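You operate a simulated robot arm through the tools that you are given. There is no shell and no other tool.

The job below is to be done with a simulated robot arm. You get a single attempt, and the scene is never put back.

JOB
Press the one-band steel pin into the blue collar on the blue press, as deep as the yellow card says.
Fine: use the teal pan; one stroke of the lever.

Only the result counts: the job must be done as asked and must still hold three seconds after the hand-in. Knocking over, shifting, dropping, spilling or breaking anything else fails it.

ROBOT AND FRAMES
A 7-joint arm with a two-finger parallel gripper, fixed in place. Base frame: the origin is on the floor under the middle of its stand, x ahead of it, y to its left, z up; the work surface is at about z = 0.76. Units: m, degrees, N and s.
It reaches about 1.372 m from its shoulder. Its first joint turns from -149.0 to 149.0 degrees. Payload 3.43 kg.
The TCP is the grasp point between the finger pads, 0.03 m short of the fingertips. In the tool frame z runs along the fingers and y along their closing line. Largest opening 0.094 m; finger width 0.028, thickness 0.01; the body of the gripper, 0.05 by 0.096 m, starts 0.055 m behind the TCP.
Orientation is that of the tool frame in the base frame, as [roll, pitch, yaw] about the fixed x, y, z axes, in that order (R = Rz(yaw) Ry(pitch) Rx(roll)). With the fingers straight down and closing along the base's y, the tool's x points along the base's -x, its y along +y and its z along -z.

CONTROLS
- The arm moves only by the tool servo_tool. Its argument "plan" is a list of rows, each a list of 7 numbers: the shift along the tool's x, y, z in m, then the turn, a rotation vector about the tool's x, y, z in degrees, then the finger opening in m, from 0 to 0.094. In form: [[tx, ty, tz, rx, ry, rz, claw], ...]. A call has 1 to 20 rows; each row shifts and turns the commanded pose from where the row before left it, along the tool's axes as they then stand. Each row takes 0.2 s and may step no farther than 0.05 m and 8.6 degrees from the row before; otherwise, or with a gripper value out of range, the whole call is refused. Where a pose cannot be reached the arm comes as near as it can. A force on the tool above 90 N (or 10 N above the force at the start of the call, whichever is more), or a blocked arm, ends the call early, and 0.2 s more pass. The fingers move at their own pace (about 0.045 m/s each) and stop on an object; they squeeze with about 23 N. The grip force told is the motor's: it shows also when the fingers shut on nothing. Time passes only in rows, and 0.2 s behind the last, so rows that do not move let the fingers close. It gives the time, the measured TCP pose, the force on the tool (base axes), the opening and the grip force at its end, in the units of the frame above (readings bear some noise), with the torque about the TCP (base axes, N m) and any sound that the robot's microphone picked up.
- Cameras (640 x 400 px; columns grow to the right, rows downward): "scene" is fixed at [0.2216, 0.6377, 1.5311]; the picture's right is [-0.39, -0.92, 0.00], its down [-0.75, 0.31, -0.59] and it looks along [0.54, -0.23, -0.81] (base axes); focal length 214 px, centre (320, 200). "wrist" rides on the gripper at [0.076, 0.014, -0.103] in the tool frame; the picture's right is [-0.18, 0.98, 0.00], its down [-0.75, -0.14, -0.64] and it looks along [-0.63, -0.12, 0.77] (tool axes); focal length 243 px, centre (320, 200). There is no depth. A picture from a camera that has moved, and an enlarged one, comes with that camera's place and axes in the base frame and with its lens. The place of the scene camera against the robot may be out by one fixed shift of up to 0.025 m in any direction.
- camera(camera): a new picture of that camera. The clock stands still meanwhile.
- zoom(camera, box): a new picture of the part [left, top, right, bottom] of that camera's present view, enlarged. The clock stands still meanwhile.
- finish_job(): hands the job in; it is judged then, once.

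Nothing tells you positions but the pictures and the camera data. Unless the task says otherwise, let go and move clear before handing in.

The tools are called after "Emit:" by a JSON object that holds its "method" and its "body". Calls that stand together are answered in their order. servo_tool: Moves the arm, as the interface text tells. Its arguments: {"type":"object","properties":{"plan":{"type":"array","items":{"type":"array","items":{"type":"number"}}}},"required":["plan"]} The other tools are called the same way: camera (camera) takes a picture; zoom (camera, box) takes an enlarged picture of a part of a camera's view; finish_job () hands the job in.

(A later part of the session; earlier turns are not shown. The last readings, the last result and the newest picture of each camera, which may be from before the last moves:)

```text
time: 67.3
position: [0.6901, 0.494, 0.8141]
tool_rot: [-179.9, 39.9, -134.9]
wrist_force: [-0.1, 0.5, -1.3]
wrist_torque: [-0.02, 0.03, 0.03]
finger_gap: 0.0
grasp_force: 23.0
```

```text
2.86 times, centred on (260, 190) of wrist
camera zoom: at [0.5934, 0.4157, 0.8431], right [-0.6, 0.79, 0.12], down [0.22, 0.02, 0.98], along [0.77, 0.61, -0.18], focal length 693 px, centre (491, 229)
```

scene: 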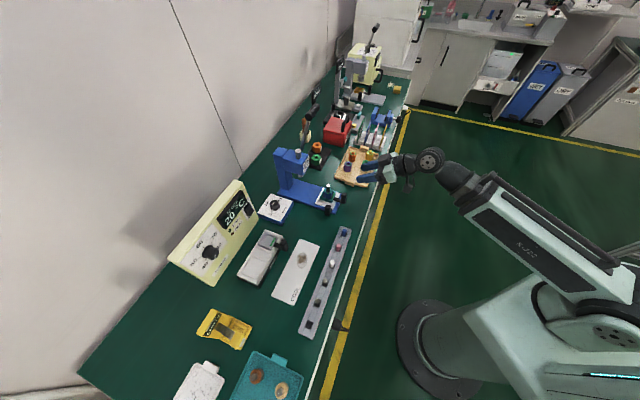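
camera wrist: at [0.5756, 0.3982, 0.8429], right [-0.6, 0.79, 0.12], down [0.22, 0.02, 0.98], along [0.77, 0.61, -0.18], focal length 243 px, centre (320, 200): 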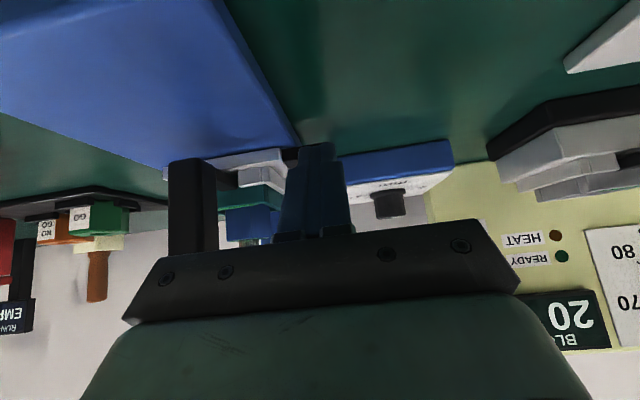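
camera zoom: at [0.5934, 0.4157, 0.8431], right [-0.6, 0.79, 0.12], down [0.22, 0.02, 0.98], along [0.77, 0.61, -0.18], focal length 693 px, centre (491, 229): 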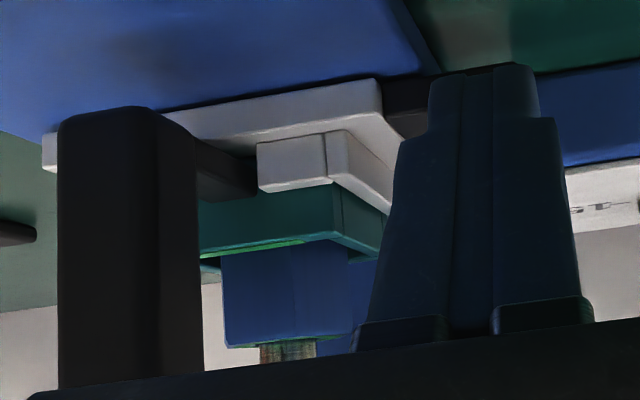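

The pin is nearly under the ram. I push on in 2 mm steps until I feel the end stop.

Emit:
{"method": "servo_tool", "body": {"plan": [[-0.00153, 0, 0.00129, 0, 0, 0, 0.0], [-0.00153, 0, 0.00129, 0, 0, 0, 0.0], [0, 0, 0, 0, 0, 0, 0.0]]}}

```text
time: 68.1
position: [0.6928, 0.4975, 0.8143]
tool_rot: [180.0, 39.9, -135.0]
wrist_force: [-0.6, -1.0, 0.0]
wrist_torque: [0.05, 0.02, -0.02]
finger_gap: 0.0
grasp_force: 22.8
```

Emit:
{"method": "servo_tool", "body": {"plan": [[-0.00153, 0, 0.00129, 0, 0, 0, 0.0], [-0.00153, 0, 0.00129, 0, 0, 0, 0.0], [0, 0, 0, 0, 0, 0, 0.0]]}}

Emit:
{"method": "zoom", "body": {"camera": "scene", "box": [285, 155, 325, 195]}}

```text
time: 68.9
position: [0.6945, 0.4994, 0.8141]
tool_rot: [180.0, 39.6, -134.9]
wrist_force: [-14.3, -17.6, -0.1]
wrist_torque: [-0.12, 0.28, -0.08]
finger_gap: 0.0
grasp_force: 22.8
```

```text
10.00 times, centred on (305, 175) of scene
camera zoom: at [0.2216, 0.6377, 1.5311], right [-0.39, -0.92, 0.0], down [-0.75, 0.31, -0.59], along [0.54, -0.23, -0.81], focal length 2145 px, centre (470, 450)
```

zoom: 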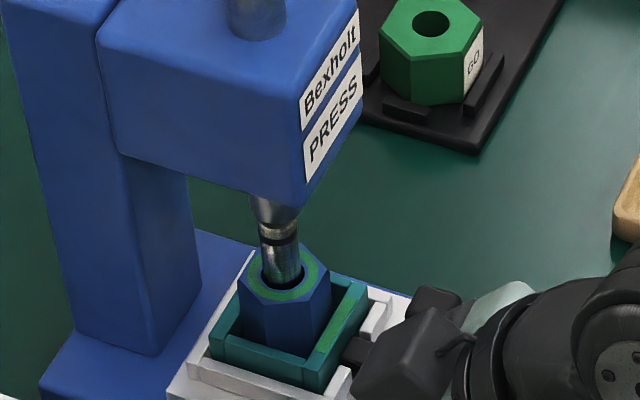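

The end stop is reached (about 23 N) with the pin under the ram. I back the fingers off along the same line and rise, then check.

Emit:
{"method": "servo_tool", "body": {"plan": [[0.00766, 0, -0.00643, 0, 0, 0, 0.0], [0.01532, 0, -0.01286, 0, 0, 0, 0.0], [0.01532, 0, -0.01286, 0, 0, 0, 0.0], [0.01532, 0, -0.01286, 0, 0, 0, 0.0], [0.01532, 0, -0.01286, 0, 0, 0, 0.0], [-0.0214, 0, -0.0255, 0, 0, 0, 0.0], [-0.0214, 0, -0.0255, 0, 0, 0, 0.0], [-0.0214, 0, -0.0255, 0, 0, 0, 0.0], [0, 0, 0, 0, 0, 0, 0.0]]}}

Emit:
{"method": "camera", "body": {"camera": "wrist"}}

Emit:
{"method": "zoom", "body": {"camera": "wrist", "box": [220, 60, 360, 240]}}

Emit:
{"method": "zoom", "body": {"camera": "scene", "box": [270, 80, 370, 200]}}

```text
time: 70.9
position: [0.6332, 0.4365, 0.9149]
tool_rot: [-180.0, 39.9, -135.0]
wrist_force: [0.0, 0.3, 0.0]
wrist_torque: [-0.02, 0.01, -0.02]
finger_gap: 0.0001
grasp_force: 22.4
```

```text
taken
camera wrist: at [0.5354, 0.3578, 0.9438], right [-0.6, 0.79, 0.12], down [0.22, 0.02, 0.98], along [0.77, 0.61, -0.18], focal length 243 px, centre (320, 200)
```

wrist: 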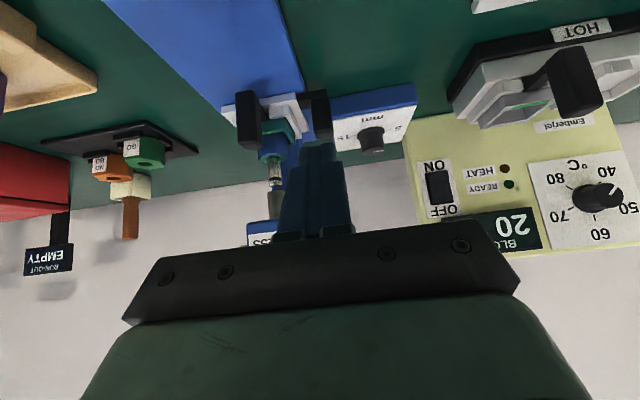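

```text
2.22 times, centred on (290, 150) of wrist
camera zoom: at [0.5354, 0.3578, 0.9438], right [-0.6, 0.79, 0.12], down [0.22, 0.02, 0.98], along [0.77, 0.61, -0.18], focal length 539 px, centre (387, 311)
```

zoom: 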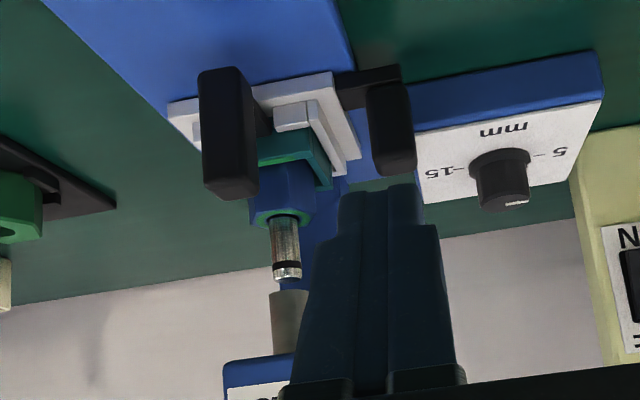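

```text
3.33 times, centred on (320, 140) of scene
camera zoom: at [0.2216, 0.6377, 1.5311], right [-0.39, -0.92, 0.0], down [-0.75, 0.31, -0.59], along [0.54, -0.23, -0.81], focal length 715 px, centre (320, 400)
```

zoom: 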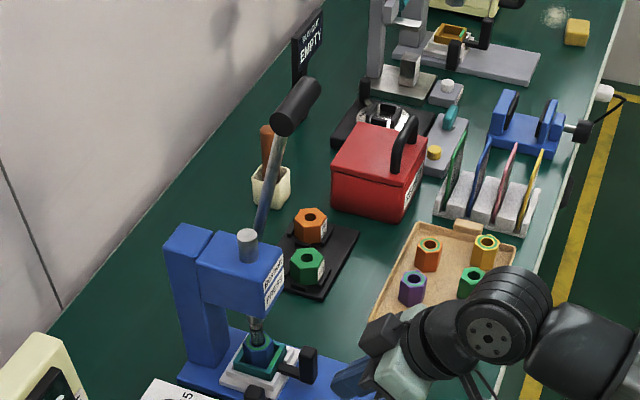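

The pin is under the ram with a small gap. Next I raise the arm to view the lever and its handle from the front.

Emit:
{"method": "servo_tool", "body": {"plan": [[-0.0076, -0.0162, -0.0434, 0, 0, 0, 0.06], [-0.0076, -0.0162, -0.0434, 0, 0, 0, 0.06], [-0.0076, -0.0162, -0.0434, 0, 0, 0, 0.06], [-0.0076, -0.0162, -0.0434, 0, 0, 0, 0.06], [-0.0076, -0.0162, -0.0434, 0, 0, 0, 0.06], [-0.0076, -0.0162, -0.0434, 0, 0, 0, 0.06], [-0.0076, -0.0162, -0.0434, 0, 0, 0, 0.06], [-0.0076, -0.0162, -0.0434, 0, 0, 0, 0.06]]}}

Emit:
{"method": "camera", "body": {"camera": "wrist"}}

Emit:
{"method": "zoom", "body": {"camera": "wrist", "box": [240, 60, 400, 240]}}

```text
time: 72.7
position: [0.5997, 0.2203, 1.2203]
tool_rot: [-180.0, 39.9, -135.0]
wrist_force: [0.5, -0.3, 0.4]
wrist_torque: [-0.02, 0.01, 0.01]
finger_gap: 0.0598
grasp_force: 0.1
```

```text
taken
camera wrist: at [0.5024, 0.1409, 1.2491], right [-0.6, 0.79, 0.12], down [0.22, 0.02, 0.98], along [0.77, 0.61, -0.18], focal length 243 px, centre (320, 200)
```

wrist: 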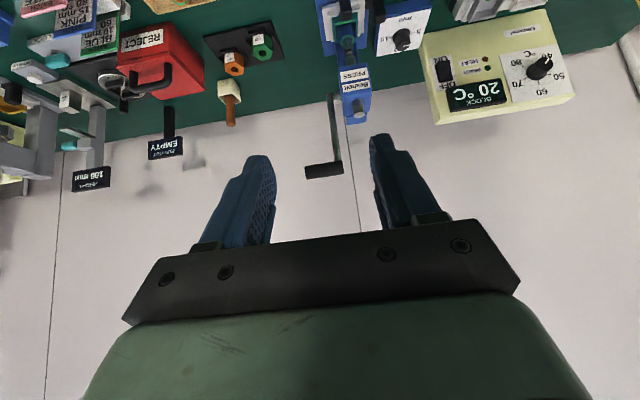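

```text
2.22 times, centred on (320, 150) of wrist
camera zoom: at [0.5024, 0.1409, 1.2491], right [-0.6, 0.79, 0.12], down [0.22, 0.02, 0.98], along [0.77, 0.61, -0.18], focal length 539 px, centre (320, 311)
```

zoom: 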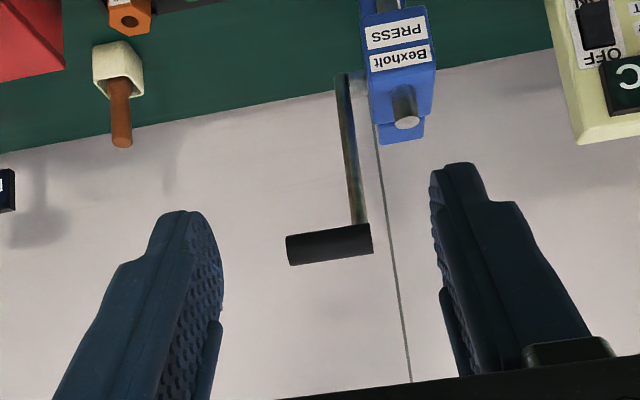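

The lever is L-shaped: pivot beside the head at z ≈ 0.94, handle bar along the bench direction, centred about (0.831, 0.419, 1.1125). I'll bring the tool vertical over the tray side and start turning it so the fingers straddle the bar.

Emit:
{"method": "servo_tool", "body": {"plan": [[0.0148, -0.0199, 0.0398, 0, 0, 0, 0.06], [0.0148, -0.0199, 0.0398, 0, 0, 0, 0.06], [0.0148, -0.0199, 0.0398, 0, 0, 0, 0.06], [0.0148, -0.0199, 0.0398, 0, 0, 0, 0.06], [0.0148, -0.0199, 0.0398, 0, 0, 0, 0.06], [0, 0, 0, 0, 7.98, 0, 0.06], [0, 0, 0, 0, 7.98, 0, 0.06], [0, 0, 0, 0, 7.98, 0, 0.06], [0, 0, 0, 0, 7.98, 0, 0.06], [0, 0, 0, 0, 7.98, 0, 0.06], [0, 0, 0, 0, 0, 7.5, 0.06], [0, 0, 0, 0, 0, 7.5, 0.06], [0, 0, 0, 0, 0, 7.5, 0.06], [0, 0, 0, 0, 0, 7.5, 0.06], [0, 0, 0, 0, 0, 7.5, 0.06], [0, 0, 0, 0, 0, 7.5, 0.06]]}}

Emit:
{"method": "camera", "body": {"camera": "scene"}}

```text
time: 76.1
position: [0.7209, 0.1991, 1.0197]
tool_rot: [180.0, 0.0, 179.9]
wrist_force: [0.2, -0.1, -0.4]
wrist_torque: [0.01, 0.03, 0.02]
finger_gap: 0.06
grasp_force: 0.0
```

```text
taken
```

scene: 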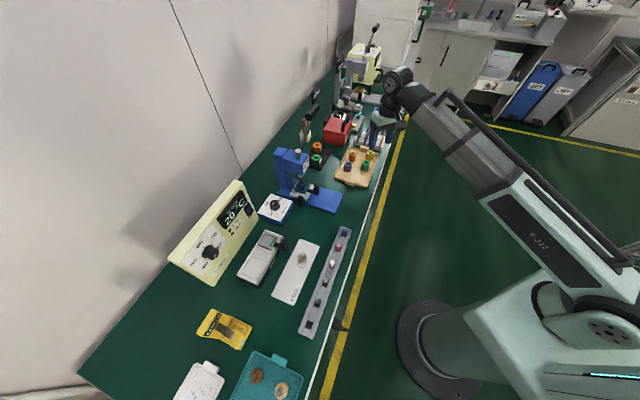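

Now at yaw 0. I turn the remaining 45° so the fingers close across the bar.

Emit:
{"method": "servo_tool", "body": {"plan": [[0, 0, 0, 0, 0, 7.5, 0.06], [0, 0, 0, 0, 0, 7.5, 0.06], [0, 0, 0, 0, 0, 7.5, 0.06], [0, 0, 0, 0, 0, 7.5, 0.06], [0, 0, 0, 0, 0, 7.5, 0.06], [0, 0, 0, 0, 0, 7.5, 0.06]]}}

Emit:
{"method": "camera", "body": {"camera": "wrist"}}

```text
time: 77.5
position: [0.7191, 0.2001, 1.0196]
tool_rot: [179.9, 0.1, 134.9]
wrist_force: [-0.1, -0.6, -0.6]
wrist_torque: [0.0, 0.03, 0.0]
finger_gap: 0.0602
grasp_force: 0.1
```

```text
taken
camera wrist: at [0.677, 0.2635, 1.1217], right [0.83, 0.56, 0.0], down [0.43, -0.63, 0.64], along [0.36, -0.53, -0.77], focal length 243 px, centre (320, 200)
```

wrist: 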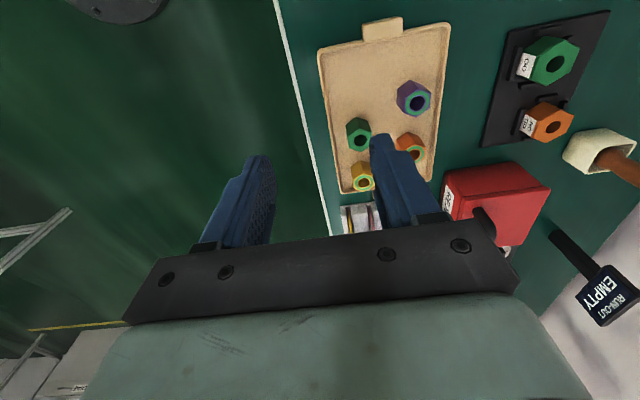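

Emit:
{"method": "servo_tool", "body": {"plan": [[-0.0115, 0.0284, -0.0331, 0, 0, 0, 0.06], [-0.0115, 0.0284, -0.0331, 0, 0, 0, 0.06], [-0.0115, 0.0284, -0.0331, 0, 0, 0, 0.06], [-0.0115, 0.0284, -0.0331, 0, 0, 0, 0.06], [-0.0115, 0.0284, -0.0331, 0, 0, 0, 0.06], [0, 0, 0, 0, 0, 0, 0.06]]}}

Emit:
{"method": "camera", "body": {"camera": "wrist"}}

Emit:
{"method": "zoom", "body": {"camera": "scene", "box": [260, 40, 460, 200]}}

```text
time: 78.9
position: [0.8603, 0.2606, 1.1845]
tool_rot: [180.0, 0.0, 135.0]
wrist_force: [-0.4, 0.0, 0.4]
wrist_torque: [0.02, 0.03, -0.02]
finger_gap: 0.0601
grasp_force: 0.0
```

```text
taken
camera wrist: at [0.818, 0.324, 1.2863], right [0.82, 0.57, 0.0], down [0.43, -0.63, 0.64], along [0.36, -0.53, -0.77], focal length 243 px, centre (320, 200)
```

wrist: 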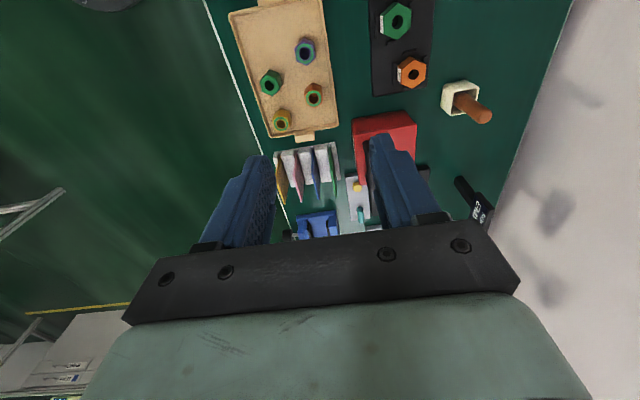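

```text
2.50 times, centred on (360, 120) of scene
camera zoom: at [0.2216, 0.6377, 1.5311], right [-0.39, -0.92, 0.0], down [-0.75, 0.31, -0.59], along [0.54, -0.23, -0.81], focal length 536 px, centre (220, 400)
```

zoom: 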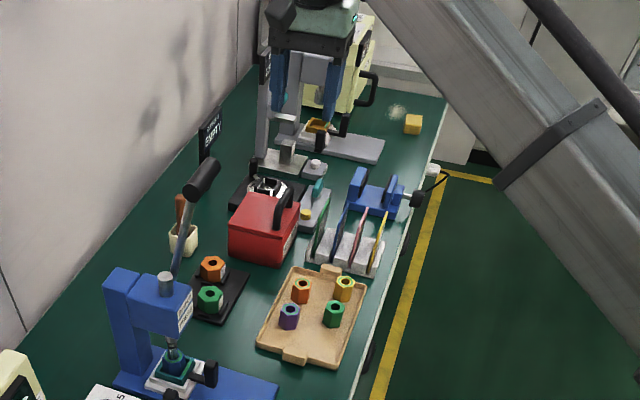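

Reachable. I move over the bar, staying 3 cm above it, and check alignment.

Emit:
{"method": "servo_tool", "body": {"plan": [[0.0323, 0.0228, 0, 0, 0, 0, 0.06], [0.0323, 0.0228, 0, 0, 0, 0, 0.06], [0.0323, 0.0228, 0, 0, 0, 0, 0.06], [0.0323, 0.0228, 0, 0, 0, 0, 0.06], [0, 0, 0, 0, 0, 0, 0.06]]}}

Emit:
{"method": "camera", "body": {"camera": "wrist"}}

Emit:
{"method": "zoom", "body": {"camera": "scene", "box": [260, 60, 360, 180]}}

```text
time: 80.1
position: [0.8345, 0.4158, 1.1835]
tool_rot: [180.0, 0.0, 134.9]
wrist_force: [0.5, -0.3, -0.3]
wrist_torque: [-0.03, 0.05, 0.02]
finger_gap: 0.0601
grasp_force: 0.0
```

```text
taken
camera wrist: at [0.7907, 0.4793, 1.2863], right [0.82, 0.57, 0.0], down [0.43, -0.63, 0.64], along [0.36, -0.53, -0.77], focal length 243 px, centre (320, 200)
```

wrist: 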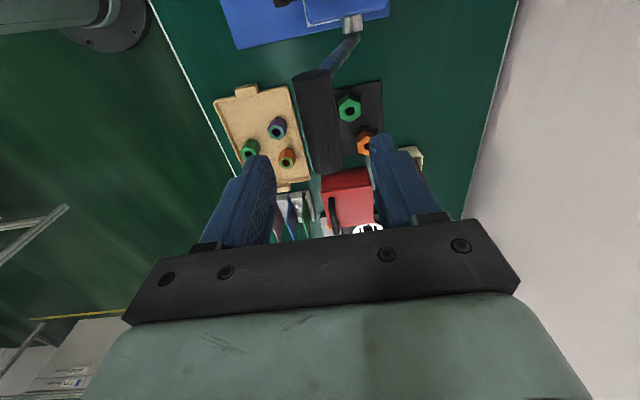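

```text
3.33 times, centred on (310, 120) of scene
camera zoom: at [0.2216, 0.6377, 1.5311], right [-0.39, -0.92, 0.0], down [-0.75, 0.31, -0.59], along [0.54, -0.23, -0.81], focal length 715 px, centre (353, 467)
```

zoom: 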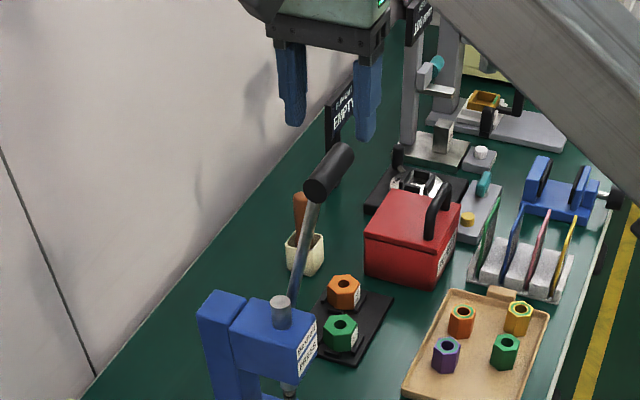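

The bar lies straight between the fingers. I lower the open fingers around it, then narrow the gap to form a fork.

Emit:
{"method": "servo_tool", "body": {"plan": [[0, 0.001, 0.025, 0, 0, 0, 0.06], [0, 0, 0.025, 0, 0, 0, 0.06], [0, 0, 0.025, 0, 0, 0, 0.06], [0, 0, 0.025, 0, 0, 0, 0.06], [0, 0, 0, 0, 0, 0, 0.034], [0, 0, 0, 0, 0, 0, 0.034], [0, 0, 0, 0, 0, 0, 0.034]]}}

Emit:
{"method": "camera", "body": {"camera": "wrist"}}

Emit:
{"method": "zoom", "body": {"camera": "scene", "box": [270, 70, 350, 180]}}

```text
time: 81.7
position: [0.834, 0.4186, 1.0848]
tool_rot: [180.0, -0.1, 134.9]
wrist_force: [-0.3, 0.3, 0.5]
wrist_torque: [-0.02, 0.03, 0.0]
finger_gap: 0.0339
grasp_force: 0.1
```

```text
taken
camera wrist: at [0.7918, 0.4806, 1.187], right [0.82, 0.57, 0.0], down [0.43, -0.63, 0.64], along [0.36, -0.53, -0.77], focal length 243 px, centre (320, 200)
```

wrist: 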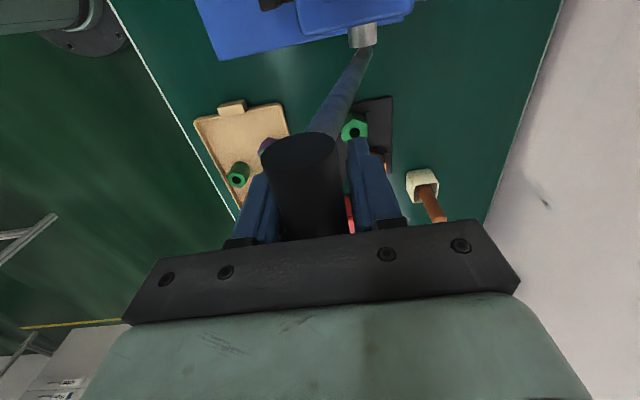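

```text
3.64 times, centred on (310, 125) of scene
camera zoom: at [0.2216, 0.6377, 1.5311], right [-0.39, -0.92, 0.0], down [-0.75, 0.31, -0.59], along [0.54, -0.23, -0.81], focal length 780 px, centre (356, 473)
```

zoom: 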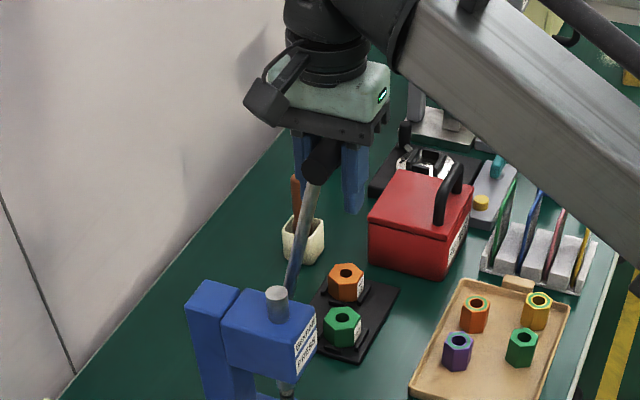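

The bar is in the fork (about 26 mm thick). I lower a little so the palm is near the bar, narrow the fork, and start pulling the lever towards the robot along its arc.

Emit:
{"method": "servo_tool", "body": {"plan": [[0, 0, 0.01, 0, 0, 0, 0.03], [0, 0, 0, 0, 0, 0, 0.03], [0, -0.0075, 0.0015, 0, 0, 0, 0.03], [0, -0.0075, 0.002, 0, 0, 0, 0.03], [0, -0.0075, 0.0022, 0, 0, 0, 0.03], [0, -0.0075, 0.0025, 0, 0, 0, 0.03], [0, 0, 0, 0, 0, 0, 0.03]]}}

Emit:
{"method": "zoom", "body": {"camera": "scene", "box": [270, 70, 350, 200]}}

Emit:
{"method": "camera", "body": {"camera": "wrist"}}

```text
time: 83.3
position: [0.8128, 0.3955, 1.0671]
tool_rot: [-180.0, 0.1, 134.9]
wrist_force: [-0.1, -0.5, 0.1]
wrist_torque: [-0.03, 0.0, -0.03]
finger_gap: 0.0306
grasp_force: 0.9
```

```text
3.08 times, centred on (310, 135) of scene
camera zoom: at [0.2216, 0.6377, 1.5311], right [-0.39, -0.92, 0.0], down [-0.75, 0.31, -0.59], along [0.54, -0.23, -0.81], focal length 660 px, centre (351, 400)
```

zoom: 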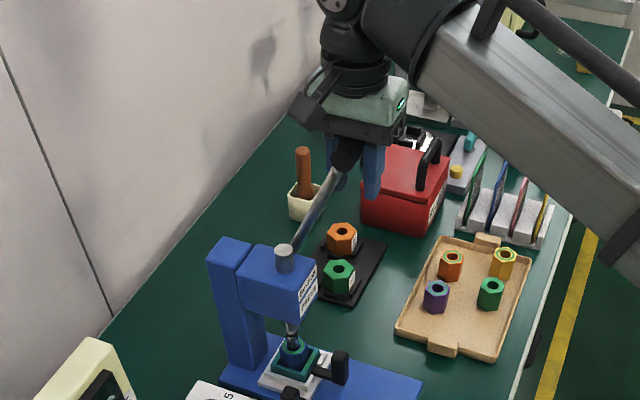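

```text
taken
camera wrist: at [0.7708, 0.4585, 1.1688], right [0.82, 0.57, 0.0], down [0.43, -0.63, 0.64], along [0.36, -0.53, -0.77], focal length 243 px, centre (320, 200)
```

wrist: 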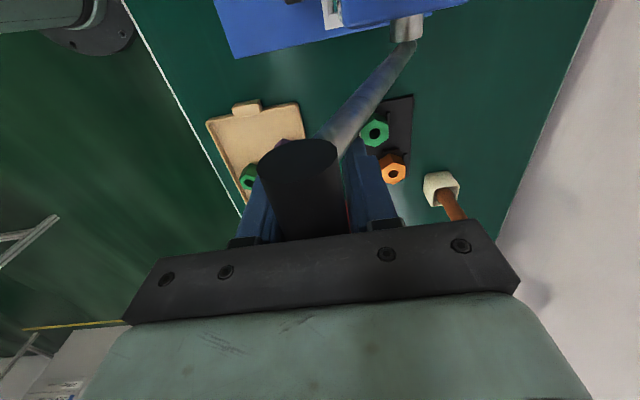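

The lever follows freely. I continue along the arc in small steps, watching the force.

Emit:
{"method": "servo_tool", "body": {"plan": [[0, -0.007, 0.0029, 0, 0, 0, 0.03], [0, -0.007, 0.0029, 0, 0, 0, 0.03], [0, -0.0068, 0.0035, 0, 0, 0, 0.03], [0, -0.0068, 0.0035, 0, 0, 0, 0.03], [0, 0, 0, 0, 0, 0, 0.03]]}}

Emit:
{"method": "zoom", "body": {"camera": "scene", "box": [285, 150, 325, 195]}}

```text
time: 84.5
position: [0.7949, 0.3751, 1.0539]
tool_rot: [-180.0, -0.1, 135.1]
wrist_force: [0.7, 0.5, -1.3]
wrist_torque: [-0.04, 0.07, 0.0]
finger_gap: 0.0313
grasp_force: 0.8
```

```text
8.89 times, centred on (305, 172) of scene
camera zoom: at [0.2216, 0.6377, 1.5311], right [-0.39, -0.92, 0.0], down [-0.75, 0.31, -0.59], along [0.54, -0.23, -0.81], focal length 1906 px, centre (453, 444)
```

zoom: 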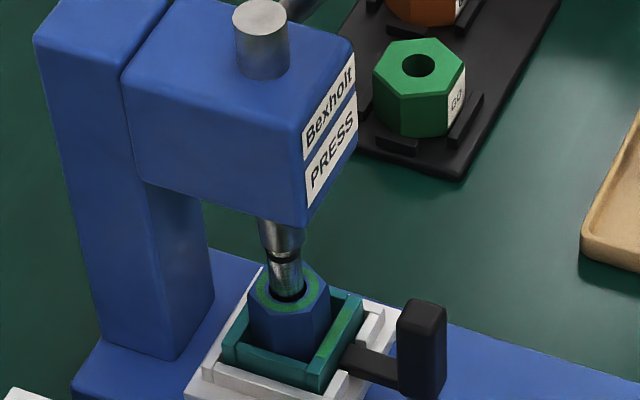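

The ram is coming down to the pin top. I keep going.

Emit:
{"method": "servo_tool", "body": {"plan": [[0, -0.0064, 0.0041, 0, 0, 0, 0.03], [0, -0.0064, 0.0041, 0, 0, 0, 0.03], [0, -0.006, 0.0047, 0, 0, 0, 0.03], [0, -0.006, 0.0047, 0, 0, 0, 0.03], [0, 0, 0, 0, 0, 0, 0.03]]}}

Emit:
{"method": "zoom", "body": {"camera": "scene", "box": [285, 150, 325, 195]}}

Emit:
{"method": "zoom", "body": {"camera": "scene", "box": [280, 80, 380, 200]}}

```text
time: 85.7
position: [0.7765, 0.3591, 1.0364]
tool_rot: [179.8, 0.0, 135.1]
wrist_force: [6.7, 7.6, 5.7]
wrist_torque: [-0.21, 0.13, 0.0]
finger_gap: 0.0354
grasp_force: 5.0
```

```text
8.89 times, centred on (305, 172) of scene
camera zoom: at [0.2216, 0.6377, 1.5311], right [-0.39, -0.92, 0.0], down [-0.75, 0.31, -0.59], along [0.54, -0.23, -0.81], focal length 1906 px, centre (453, 444)
```

zoom: 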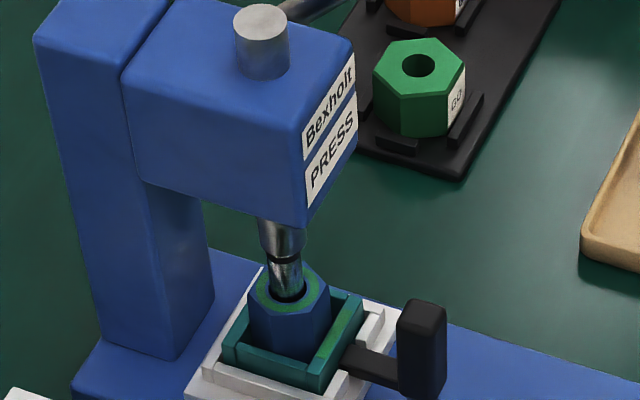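

```text
3.33 times, centred on (330, 140) of scene
camera zoom: at [0.2216, 0.6377, 1.5311], right [-0.39, -0.92, 0.0], down [-0.75, 0.31, -0.59], along [0.54, -0.23, -0.81], focal length 715 px, centre (287, 400)
```

zoom: 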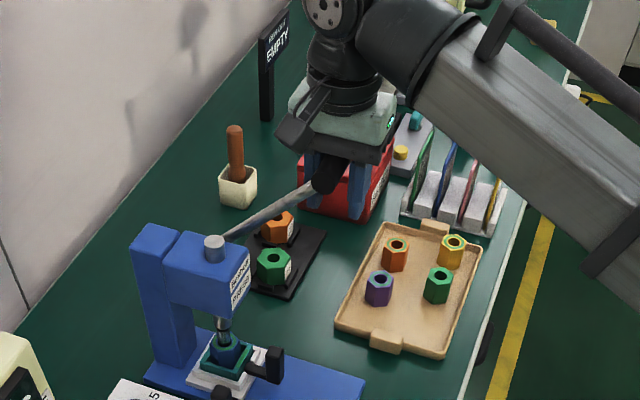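

The ram has met the pin and resistance is building. The palm now bears on the bar, so I keep following the arc downward.

Emit:
{"method": "servo_tool", "body": {"plan": [[0, -0.0056, 0.0055, 0, 0, 0, 0.03], [0, -0.0056, 0.0055, 0, 0, 0, 0.03], [0, 0, 0, 0, 0, 0, 0.03]]}}

Emit:
{"method": "zoom", "body": {"camera": "scene", "box": [285, 150, 325, 195]}}

```text
time: 86.5
position: [0.7695, 0.3509, 1.0251]
tool_rot: [-180.0, 0.0, 135.0]
wrist_force: [11.9, 9.4, 5.5]
wrist_torque: [-0.3, 0.28, -0.03]
finger_gap: 0.0382
grasp_force: 7.2
```

```text
8.89 times, centred on (305, 172) of scene
camera zoom: at [0.2216, 0.6377, 1.5311], right [-0.39, -0.92, 0.0], down [-0.75, 0.31, -0.59], along [0.54, -0.23, -0.81], focal length 1906 px, centre (453, 444)
```

zoom: 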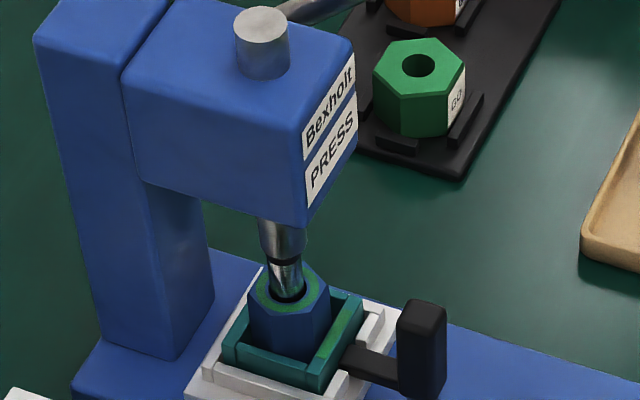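

Emit:
{"method": "servo_tool", "body": {"plan": [[0, -0.0045, 0.0065, 0, 0, 0, 0.03], [0, -0.0045, 0.0065, 0, 0, 0, 0.03], [0, 0, 0, 0, 0, 0, 0.03]]}}

Emit:
{"method": "zoom", "body": {"camera": "scene", "box": [285, 150, 325, 195]}}

Emit:
{"method": "camera", "body": {"camera": "wrist"}}

```text
time: 87.3
position: [0.762, 0.3453, 1.013]
tool_rot: [-179.9, 0.1, 135.1]
wrist_force: [9.5, 10.6, 5.6]
wrist_torque: [-0.24, 0.29, 0.02]
finger_gap: 0.0384
grasp_force: 7.1
```

```text
8.89 times, centred on (305, 172) of scene
camera zoom: at [0.2216, 0.6377, 1.5311], right [-0.39, -0.92, 0.0], down [-0.75, 0.31, -0.59], along [0.54, -0.23, -0.81], focal length 1906 px, centre (453, 444)
```

zoom: 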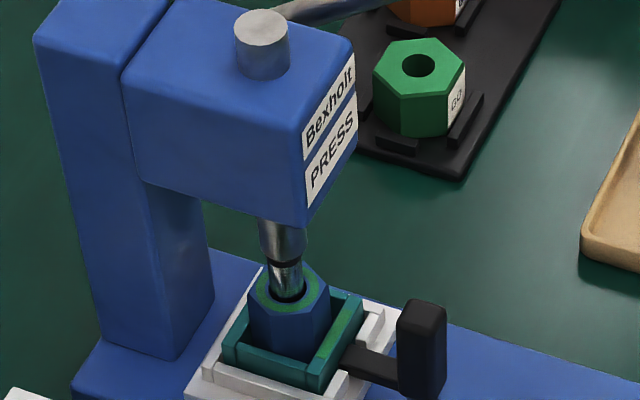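

```text
taken
camera wrist: at [0.7196, 0.4078, 1.1143], right [0.82, 0.57, 0.0], down [0.43, -0.63, 0.64], along [0.36, -0.53, -0.77], focal length 243 px, centre (320, 200)
```

wrist: 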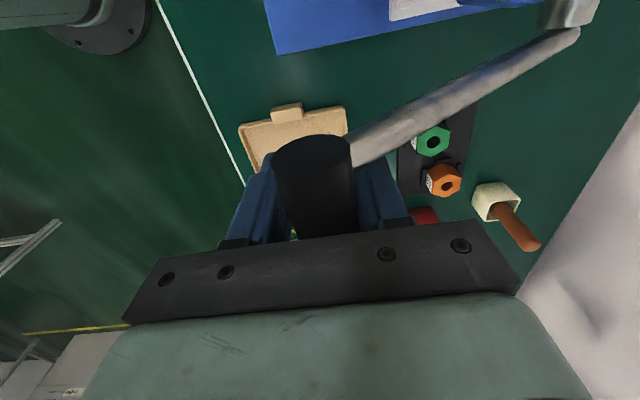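

Emit:
{"method": "servo_tool", "body": {"plan": [[0, -0.0048, 0.0062, 0, 0, 0, 0.03], [0, -0.0046, 0.0064, 0, 0, 0, 0.03], [0, 0, 0, 0, 0, 0, 0.03]]}}

Emit:
{"method": "zoom", "body": {"camera": "scene", "box": [292, 165, 320, 195]}}

```text
time: 88.1
position: [0.7553, 0.3383, 0.9993]
tool_rot: [180.0, 0.0, 135.1]
wrist_force: [7.5, 15.1, 6.1]
wrist_torque: [-0.47, 0.21, 0.07]
finger_gap: 0.0399
grasp_force: 8.6
```

```text
13.33 times, centred on (306, 180) of scene
camera zoom: at [0.2216, 0.6377, 1.5311], right [-0.39, -0.92, 0.0], down [-0.75, 0.31, -0.59], along [0.54, -0.23, -0.81], focal length 2860 px, centre (507, 467)
```

zoom: 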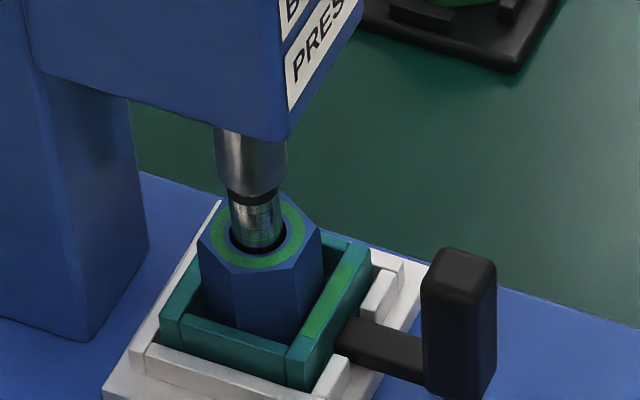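

Emit:
{"method": "servo_tool", "body": {"plan": [[0, -0.0042, 0.0068, 0, 0, 0, 0.03], [0, -0.004, 0.007, 0, 0, 0, 0.03], [0, 0, 0, 0, 0, 0, 0.03]]}}

Emit:
{"method": "zoom", "body": {"camera": "scene", "box": [292, 165, 320, 195]}}

Emit:
{"method": "camera", "body": {"camera": "wrist"}}

```text
time: 88.9
position: [0.7513, 0.3327, 0.9854]
tool_rot: [179.7, 0.0, 135.0]
wrist_force: [27.3, 22.2, 18.5]
wrist_torque: [-0.57, 1.16, -0.12]
finger_gap: 0.0472
grasp_force: 15.3
```

```text
13.33 times, centred on (306, 180) of scene
camera zoom: at [0.2216, 0.6377, 1.5311], right [-0.39, -0.92, 0.0], down [-0.75, 0.31, -0.59], along [0.54, -0.23, -0.81], focal length 2860 px, centre (507, 467)
```

zoom: 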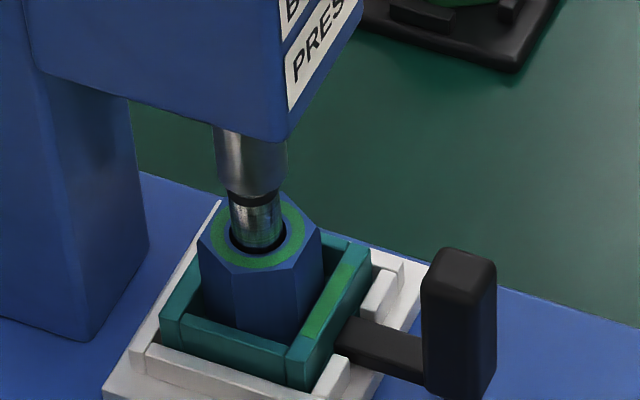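

```text
taken
camera wrist: at [0.7089, 0.3958, 1.0878], right [0.82, 0.57, 0.0], down [0.43, -0.63, 0.64], along [0.37, -0.53, -0.77], focal length 243 px, centre (320, 200)
```

wrist: 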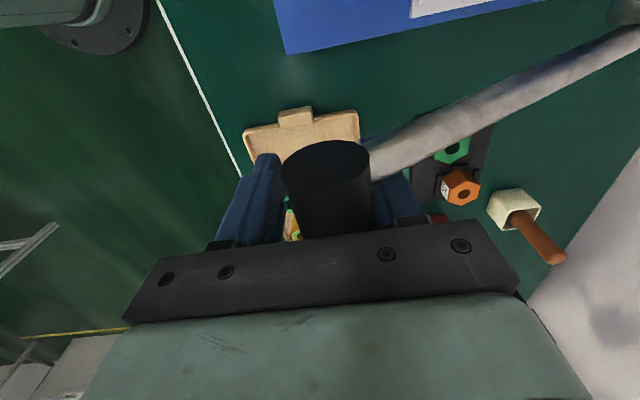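

The force jumped while the ram barely moved between the last two views, which suggests the stop. I measure the pin's exposed length before deciding.

Emit:
{"method": "zoom", "body": {"camera": "scene", "box": [298, 172, 314, 188]}}

```text
16.00 times, centred on (306, 180) of scene
camera zoom: at [0.2216, 0.6377, 1.5311], right [-0.39, -0.92, 0.0], down [-0.75, 0.31, -0.59], along [0.54, -0.23, -0.81], focal length 3432 px, centre (544, 520)
```

zoom: 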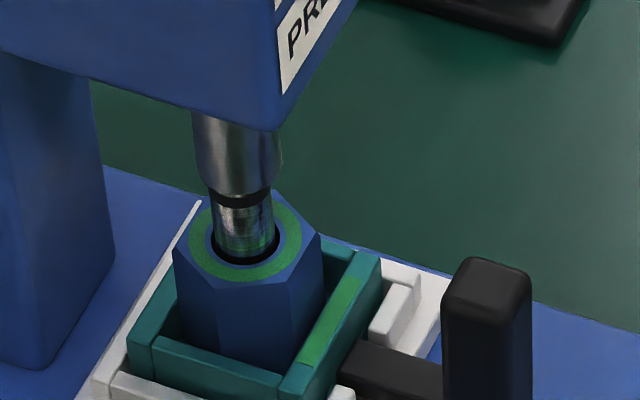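

By my estimate the ram met the pin near 36° of lever angle and has now travelled about 5 mm further, where the resistance jumped. I'll press a little more, downward, to confirm it is firmly on the stop.

Emit:
{"method": "servo_tool", "body": {"plan": [[0, -0.001, 0.003, 0, 0, 0, 0.03], [0, 0, 0, 0, 0, 0, 0.03]]}}

Emit:
{"method": "zoom", "body": {"camera": "scene", "box": [298, 172, 314, 188]}}

```text
time: 89.5
position: [0.7513, 0.3335, 0.9854]
tool_rot: [179.5, 0.2, 135.1]
wrist_force: [36.6, 27.7, 57.6]
wrist_torque: [-0.57, 1.51, -0.14]
finger_gap: 0.0481
grasp_force: 16.1
```

```text
16.00 times, centred on (306, 180) of scene
camera zoom: at [0.2216, 0.6377, 1.5311], right [-0.39, -0.92, 0.0], down [-0.75, 0.31, -0.59], along [0.54, -0.23, -0.81], focal length 3432 px, centre (544, 520)
```

zoom: 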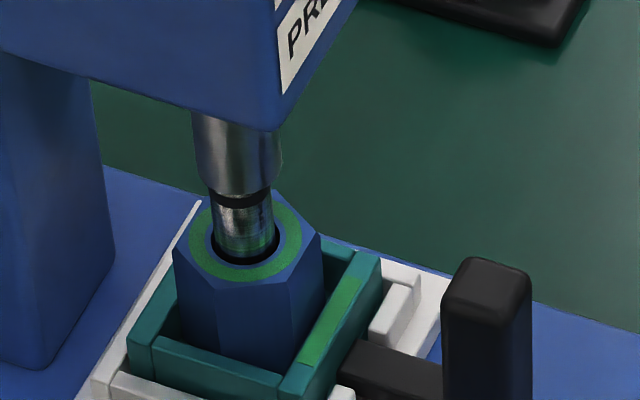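

The tool did not move at all while the force rose to about 70 N: the ram is firmly on its stop. I now ease the lever back up along the same arc, keeping it in the fork.

Emit:
{"method": "servo_tool", "body": {"plan": [[0, 0.001, -0.003, 0, 0, 0, 0.03], [0, 0.004, -0.007, 0, 0, 0, 0.03], [0, 0.0042, -0.0068, 0, 0, 0, 0.03], [0, 0, 0, 0, 0, 0, 0.03]]}}

Emit:
{"method": "zoom", "body": {"camera": "scene", "box": [298, 172, 314, 188]}}

Emit:
{"method": "camera", "body": {"camera": "wrist"}}

```text
time: 90.5
position: [0.7564, 0.3387, 0.9998]
tool_rot: [180.0, 0.0, 135.1]
wrist_force: [15.2, 17.2, -11.1]
wrist_torque: [-0.81, 0.69, 0.0]
finger_gap: 0.0433
grasp_force: 11.6
```

```text
16.00 times, centred on (306, 180) of scene
camera zoom: at [0.2216, 0.6377, 1.5311], right [-0.39, -0.92, 0.0], down [-0.75, 0.31, -0.59], along [0.54, -0.23, -0.81], focal length 3432 px, centre (544, 520)
```

zoom: 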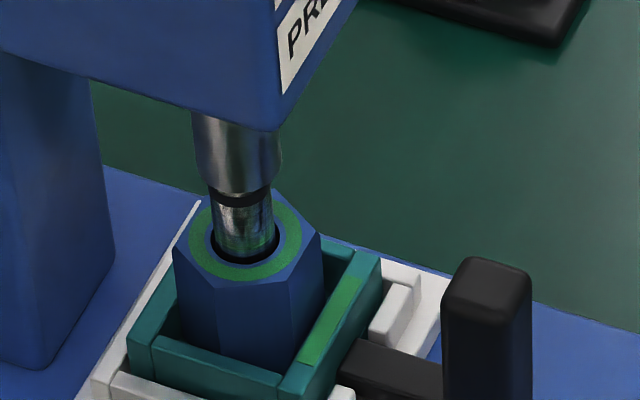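

```text
taken
camera wrist: at [0.7131, 0.4017, 1.1006], right [0.82, 0.57, 0.0], down [0.43, -0.63, 0.64], along [0.36, -0.53, -0.77], focal length 243 px, centre (320, 200)
```

wrist: 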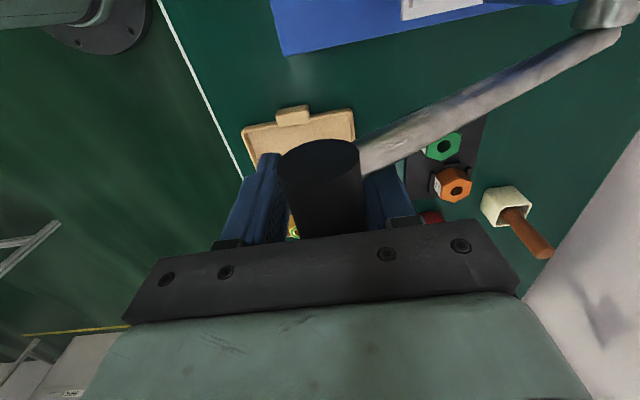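

Emit:
{"method": "servo_tool", "body": {"plan": [[0, 0.0046, -0.0064, 0, 0, 0, 0.03], [0, 0.0048, -0.0062, 0, 0, 0, 0.03], [0, 0, 0, 0, 0, 0, 0.03]]}}

Emit:
{"method": "zoom", "body": {"camera": "scene", "box": [298, 172, 314, 188]}}

Emit:
{"method": "camera", "body": {"camera": "wrist"}}

```text
time: 91.3
position: [0.7628, 0.3442, 1.0128]
tool_rot: [-179.8, 0.0, 135.0]
wrist_force: [6.8, 4.4, -2.5]
wrist_torque: [-0.14, 0.19, -0.06]
finger_gap: 0.0343
grasp_force: 3.7
```

```text
16.00 times, centred on (306, 180) of scene
camera zoom: at [0.2216, 0.6377, 1.5311], right [-0.39, -0.92, 0.0], down [-0.75, 0.31, -0.59], along [0.54, -0.23, -0.81], focal length 3432 px, centre (544, 520)
```

zoom: 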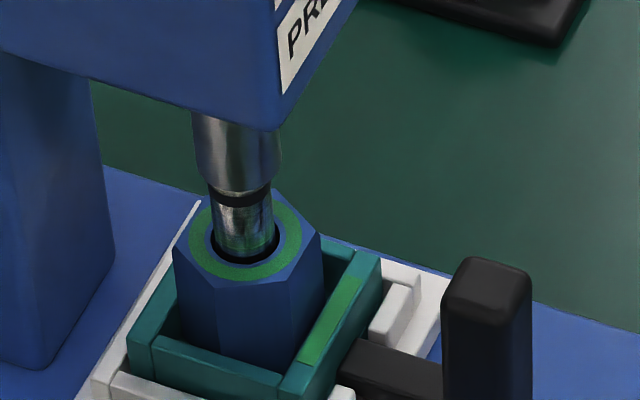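

```text
taken
camera wrist: at [0.7196, 0.4072, 1.1141], right [0.83, 0.56, 0.0], down [0.43, -0.63, 0.64], along [0.36, -0.53, -0.77], focal length 243 px, centre (320, 200)
```

wrist: 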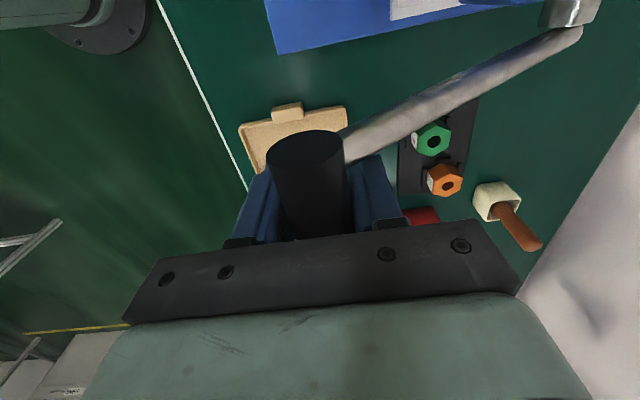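

Emit:
{"method": "servo_tool", "body": {"plan": [[0, 0.0045, -0.0065, 0, 0, 0, 0.03], [0, 0.0045, -0.0065, 0, 0, 0, 0.03], [0, 0.0056, -0.0055, 0, 0, 0, 0.03], [0, 0.0056, -0.0055, 0, 0, 0, 0.03], [0, 0, 0, 0, 0, 0, 0.03]]}}

Emit:
{"method": "zoom", "body": {"camera": "scene", "box": [298, 172, 314, 188]}}

Emit:
{"method": "camera", "body": {"camera": "wrist"}}

```text
time: 92.5
position: [0.7765, 0.3589, 1.0358]
tool_rot: [180.0, -0.1, 135.0]
wrist_force: [3.4, 1.6, -0.7]
wrist_torque: [-0.04, 0.12, 0.0]
finger_gap: 0.0316
grasp_force: 0.9
```

```text
16.00 times, centred on (306, 180) of scene
camera zoom: at [0.2216, 0.6377, 1.5311], right [-0.39, -0.92, 0.0], down [-0.75, 0.31, -0.59], along [0.54, -0.23, -0.81], focal length 3432 px, centre (544, 520)
```

zoom: 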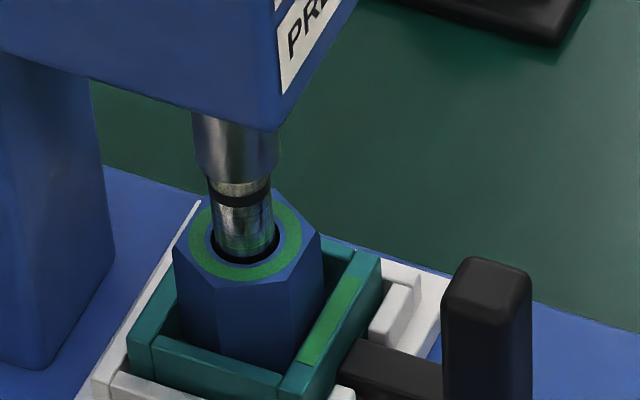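

```text
taken
camera wrist: at [0.7337, 0.4211, 1.1383], right [0.82, 0.57, 0.0], down [0.43, -0.63, 0.64], along [0.36, -0.53, -0.77], focal length 243 px, centre (320, 200)
```

wrist: 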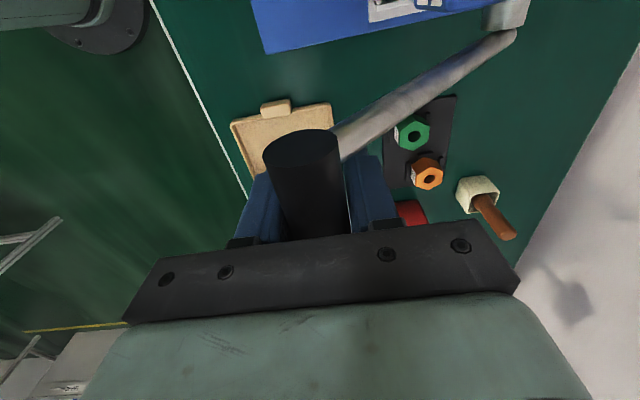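

The ram is rising and the pin stays put; the lever returns gently with the fork. I continue back to the rest position.

Emit:
{"method": "servo_tool", "body": {"plan": [[0, 0.006, -0.0047, 0, 0, 0, 0.03], [0, 0.006, -0.0047, 0, 0, 0, 0.03], [0, 0.0064, -0.0041, 0, 0, 0, 0.03], [0, 0.0064, -0.0041, 0, 0, 0, 0.03], [0, 0.0068, -0.0035, 0, 0, 0, 0.03], [0, 0.0068, -0.0035, 0, 0, 0, 0.03], [0, 0.007, -0.0029, 0, 0, 0, 0.03], [0, 0.007, -0.0029, 0, 0, 0, 0.03], [0, 0, 0, 0, 0, 0, 0.03]]}}

Emit:
{"method": "zoom", "body": {"camera": "scene", "box": [298, 172, 314, 188]}}

Emit:
{"method": "camera", "body": {"camera": "wrist"}}

```text
time: 94.5
position: [0.8136, 0.3958, 1.0666]
tool_rot: [-180.0, 0.0, 134.9]
wrist_force: [0.4, 1.3, 0.1]
wrist_torque: [-0.05, 0.04, 0.01]
finger_gap: 0.0306
grasp_force: 0.4
```

```text
16.00 times, centred on (306, 180) of scene
camera zoom: at [0.2216, 0.6377, 1.5311], right [-0.39, -0.92, 0.0], down [-0.75, 0.31, -0.59], along [0.54, -0.23, -0.81], focal length 3432 px, centre (544, 520)
```

zoom: 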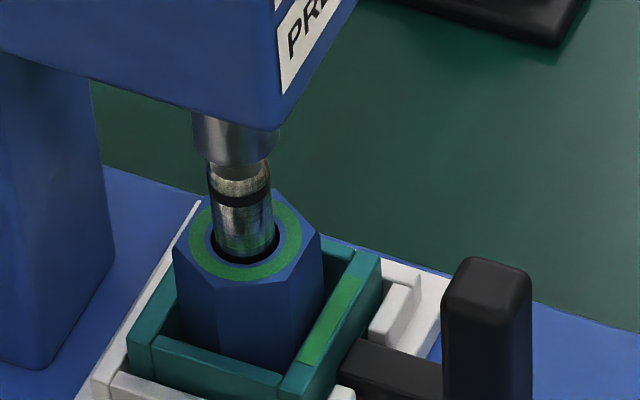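

```text
taken
camera wrist: at [0.7708, 0.4587, 1.1683], right [0.82, 0.57, 0.0], down [0.43, -0.63, 0.64], along [0.36, -0.53, -0.77], focal length 243 px, centre (320, 200)
```

wrist: 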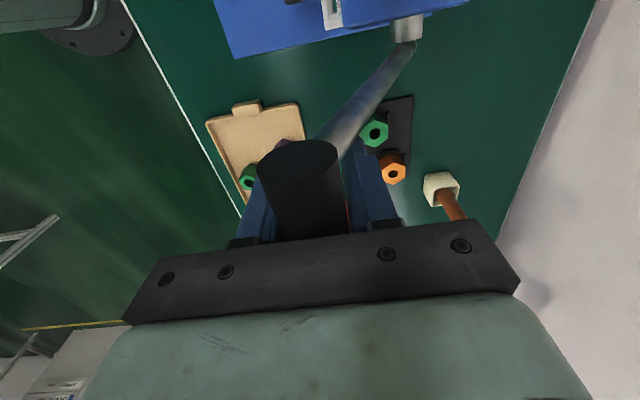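

Emit:
{"method": "servo_tool", "body": {"plan": [[0, 0.0075, -0.0025, 0, 0, 0, 0.03], [0, 0.0075, -0.0022, 0, 0, 0, 0.03], [0, 0.0075, -0.002, 0, 0, 0, 0.03], [0, 0.0072, -0.0015, 0, 0, 0, 0.03], [0, 0, 0, 0, 0, 0, 0.03]]}}

Emit:
{"method": "zoom", "body": {"camera": "scene", "box": [298, 172, 314, 188]}}

Emit:
{"method": "camera", "body": {"camera": "wrist"}}

```text
time: 95.7
position: [0.8345, 0.4176, 1.0758]
tool_rot: [-180.0, -0.1, 135.0]
wrist_force: [0.3, -1.4, 0.0]
wrist_torque: [0.06, -0.02, 0.03]
finger_gap: 0.0307
grasp_force: 0.2
```

```text
16.00 times, centred on (306, 180) of scene
camera zoom: at [0.2216, 0.6377, 1.5311], right [-0.39, -0.92, 0.0], down [-0.75, 0.31, -0.59], along [0.54, -0.23, -0.81], focal length 3432 px, centre (544, 520)
```

zoom: 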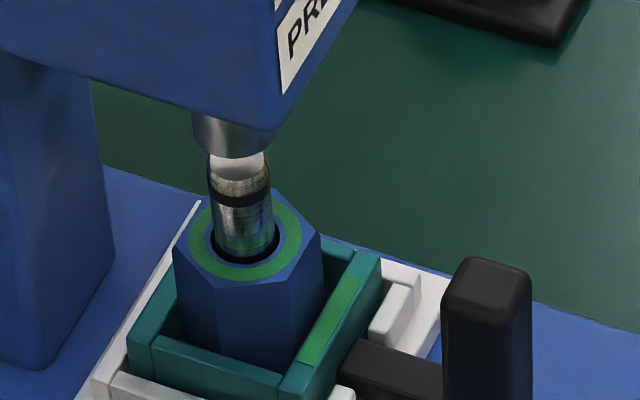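

```text
taken
camera wrist: at [0.7918, 0.4798, 1.177], right [0.82, 0.57, 0.0], down [0.43, -0.63, 0.64], along [0.36, -0.53, -0.77], focal length 243 px, centre (320, 200)
```

wrist: 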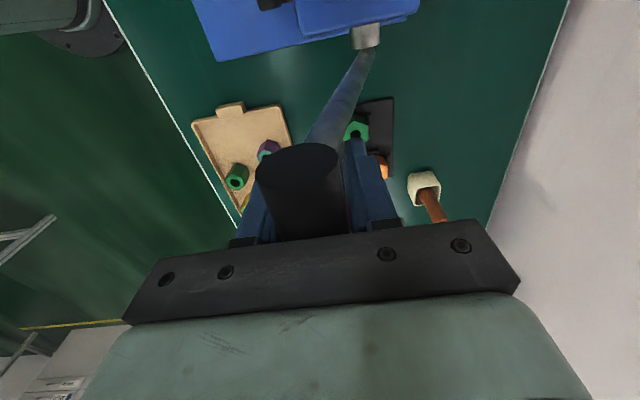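

The lever is back at its start position and the pressed pin stayed in place. I open the fork and rise straight up off the bar.

Emit:
{"method": "servo_tool", "body": {"plan": [[0, 0, 0, 0, 0, 0, 0.06], [0, 0, 0, 0, 0, 0, 0.06], [0, 0, -0.025, 0, 0, 0, 0.06], [0, 0, -0.03, 0, 0, 0, 0.06], [0, 0, -0.03, 0, 0, 0, 0.06], [0, 0, -0.025, 0, 0, 0, 0.06], [0, 0, 0, 0, 0, 0, 0.06]]}}

Emit:
{"method": "camera", "body": {"camera": "wrist"}}

Emit:
{"method": "zoom", "body": {"camera": "scene", "box": [270, 80, 350, 200]}}

```text
time: 97.3
position: [0.8341, 0.417, 1.1857]
tool_rot: [180.0, 0.0, 134.9]
wrist_force: [0.3, -0.2, -0.4]
wrist_torque: [-0.03, 0.02, -0.01]
finger_gap: 0.0597
grasp_force: 0.1
```

```text
taken
camera wrist: at [0.7916, 0.4799, 1.287], right [0.82, 0.57, 0.0], down [0.43, -0.63, 0.64], along [0.36, -0.53, -0.77], focal length 243 px, centre (320, 200)
```

wrist: 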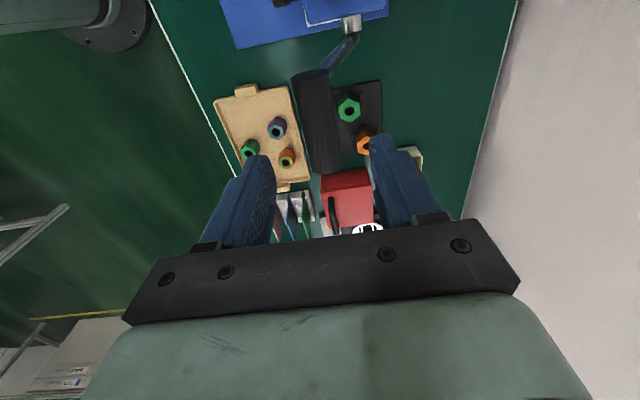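

```text
3.33 times, centred on (310, 140) of scene
camera zoom: at [0.2216, 0.6377, 1.5311], right [-0.39, -0.92, 0.0], down [-0.75, 0.31, -0.59], along [0.54, -0.23, -0.81], focal length 715 px, centre (353, 400)
```

zoom: 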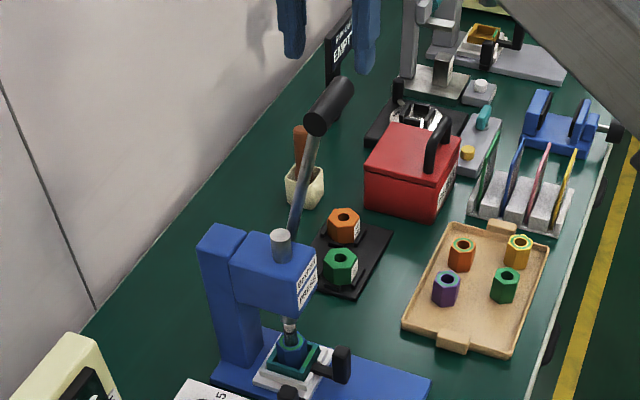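

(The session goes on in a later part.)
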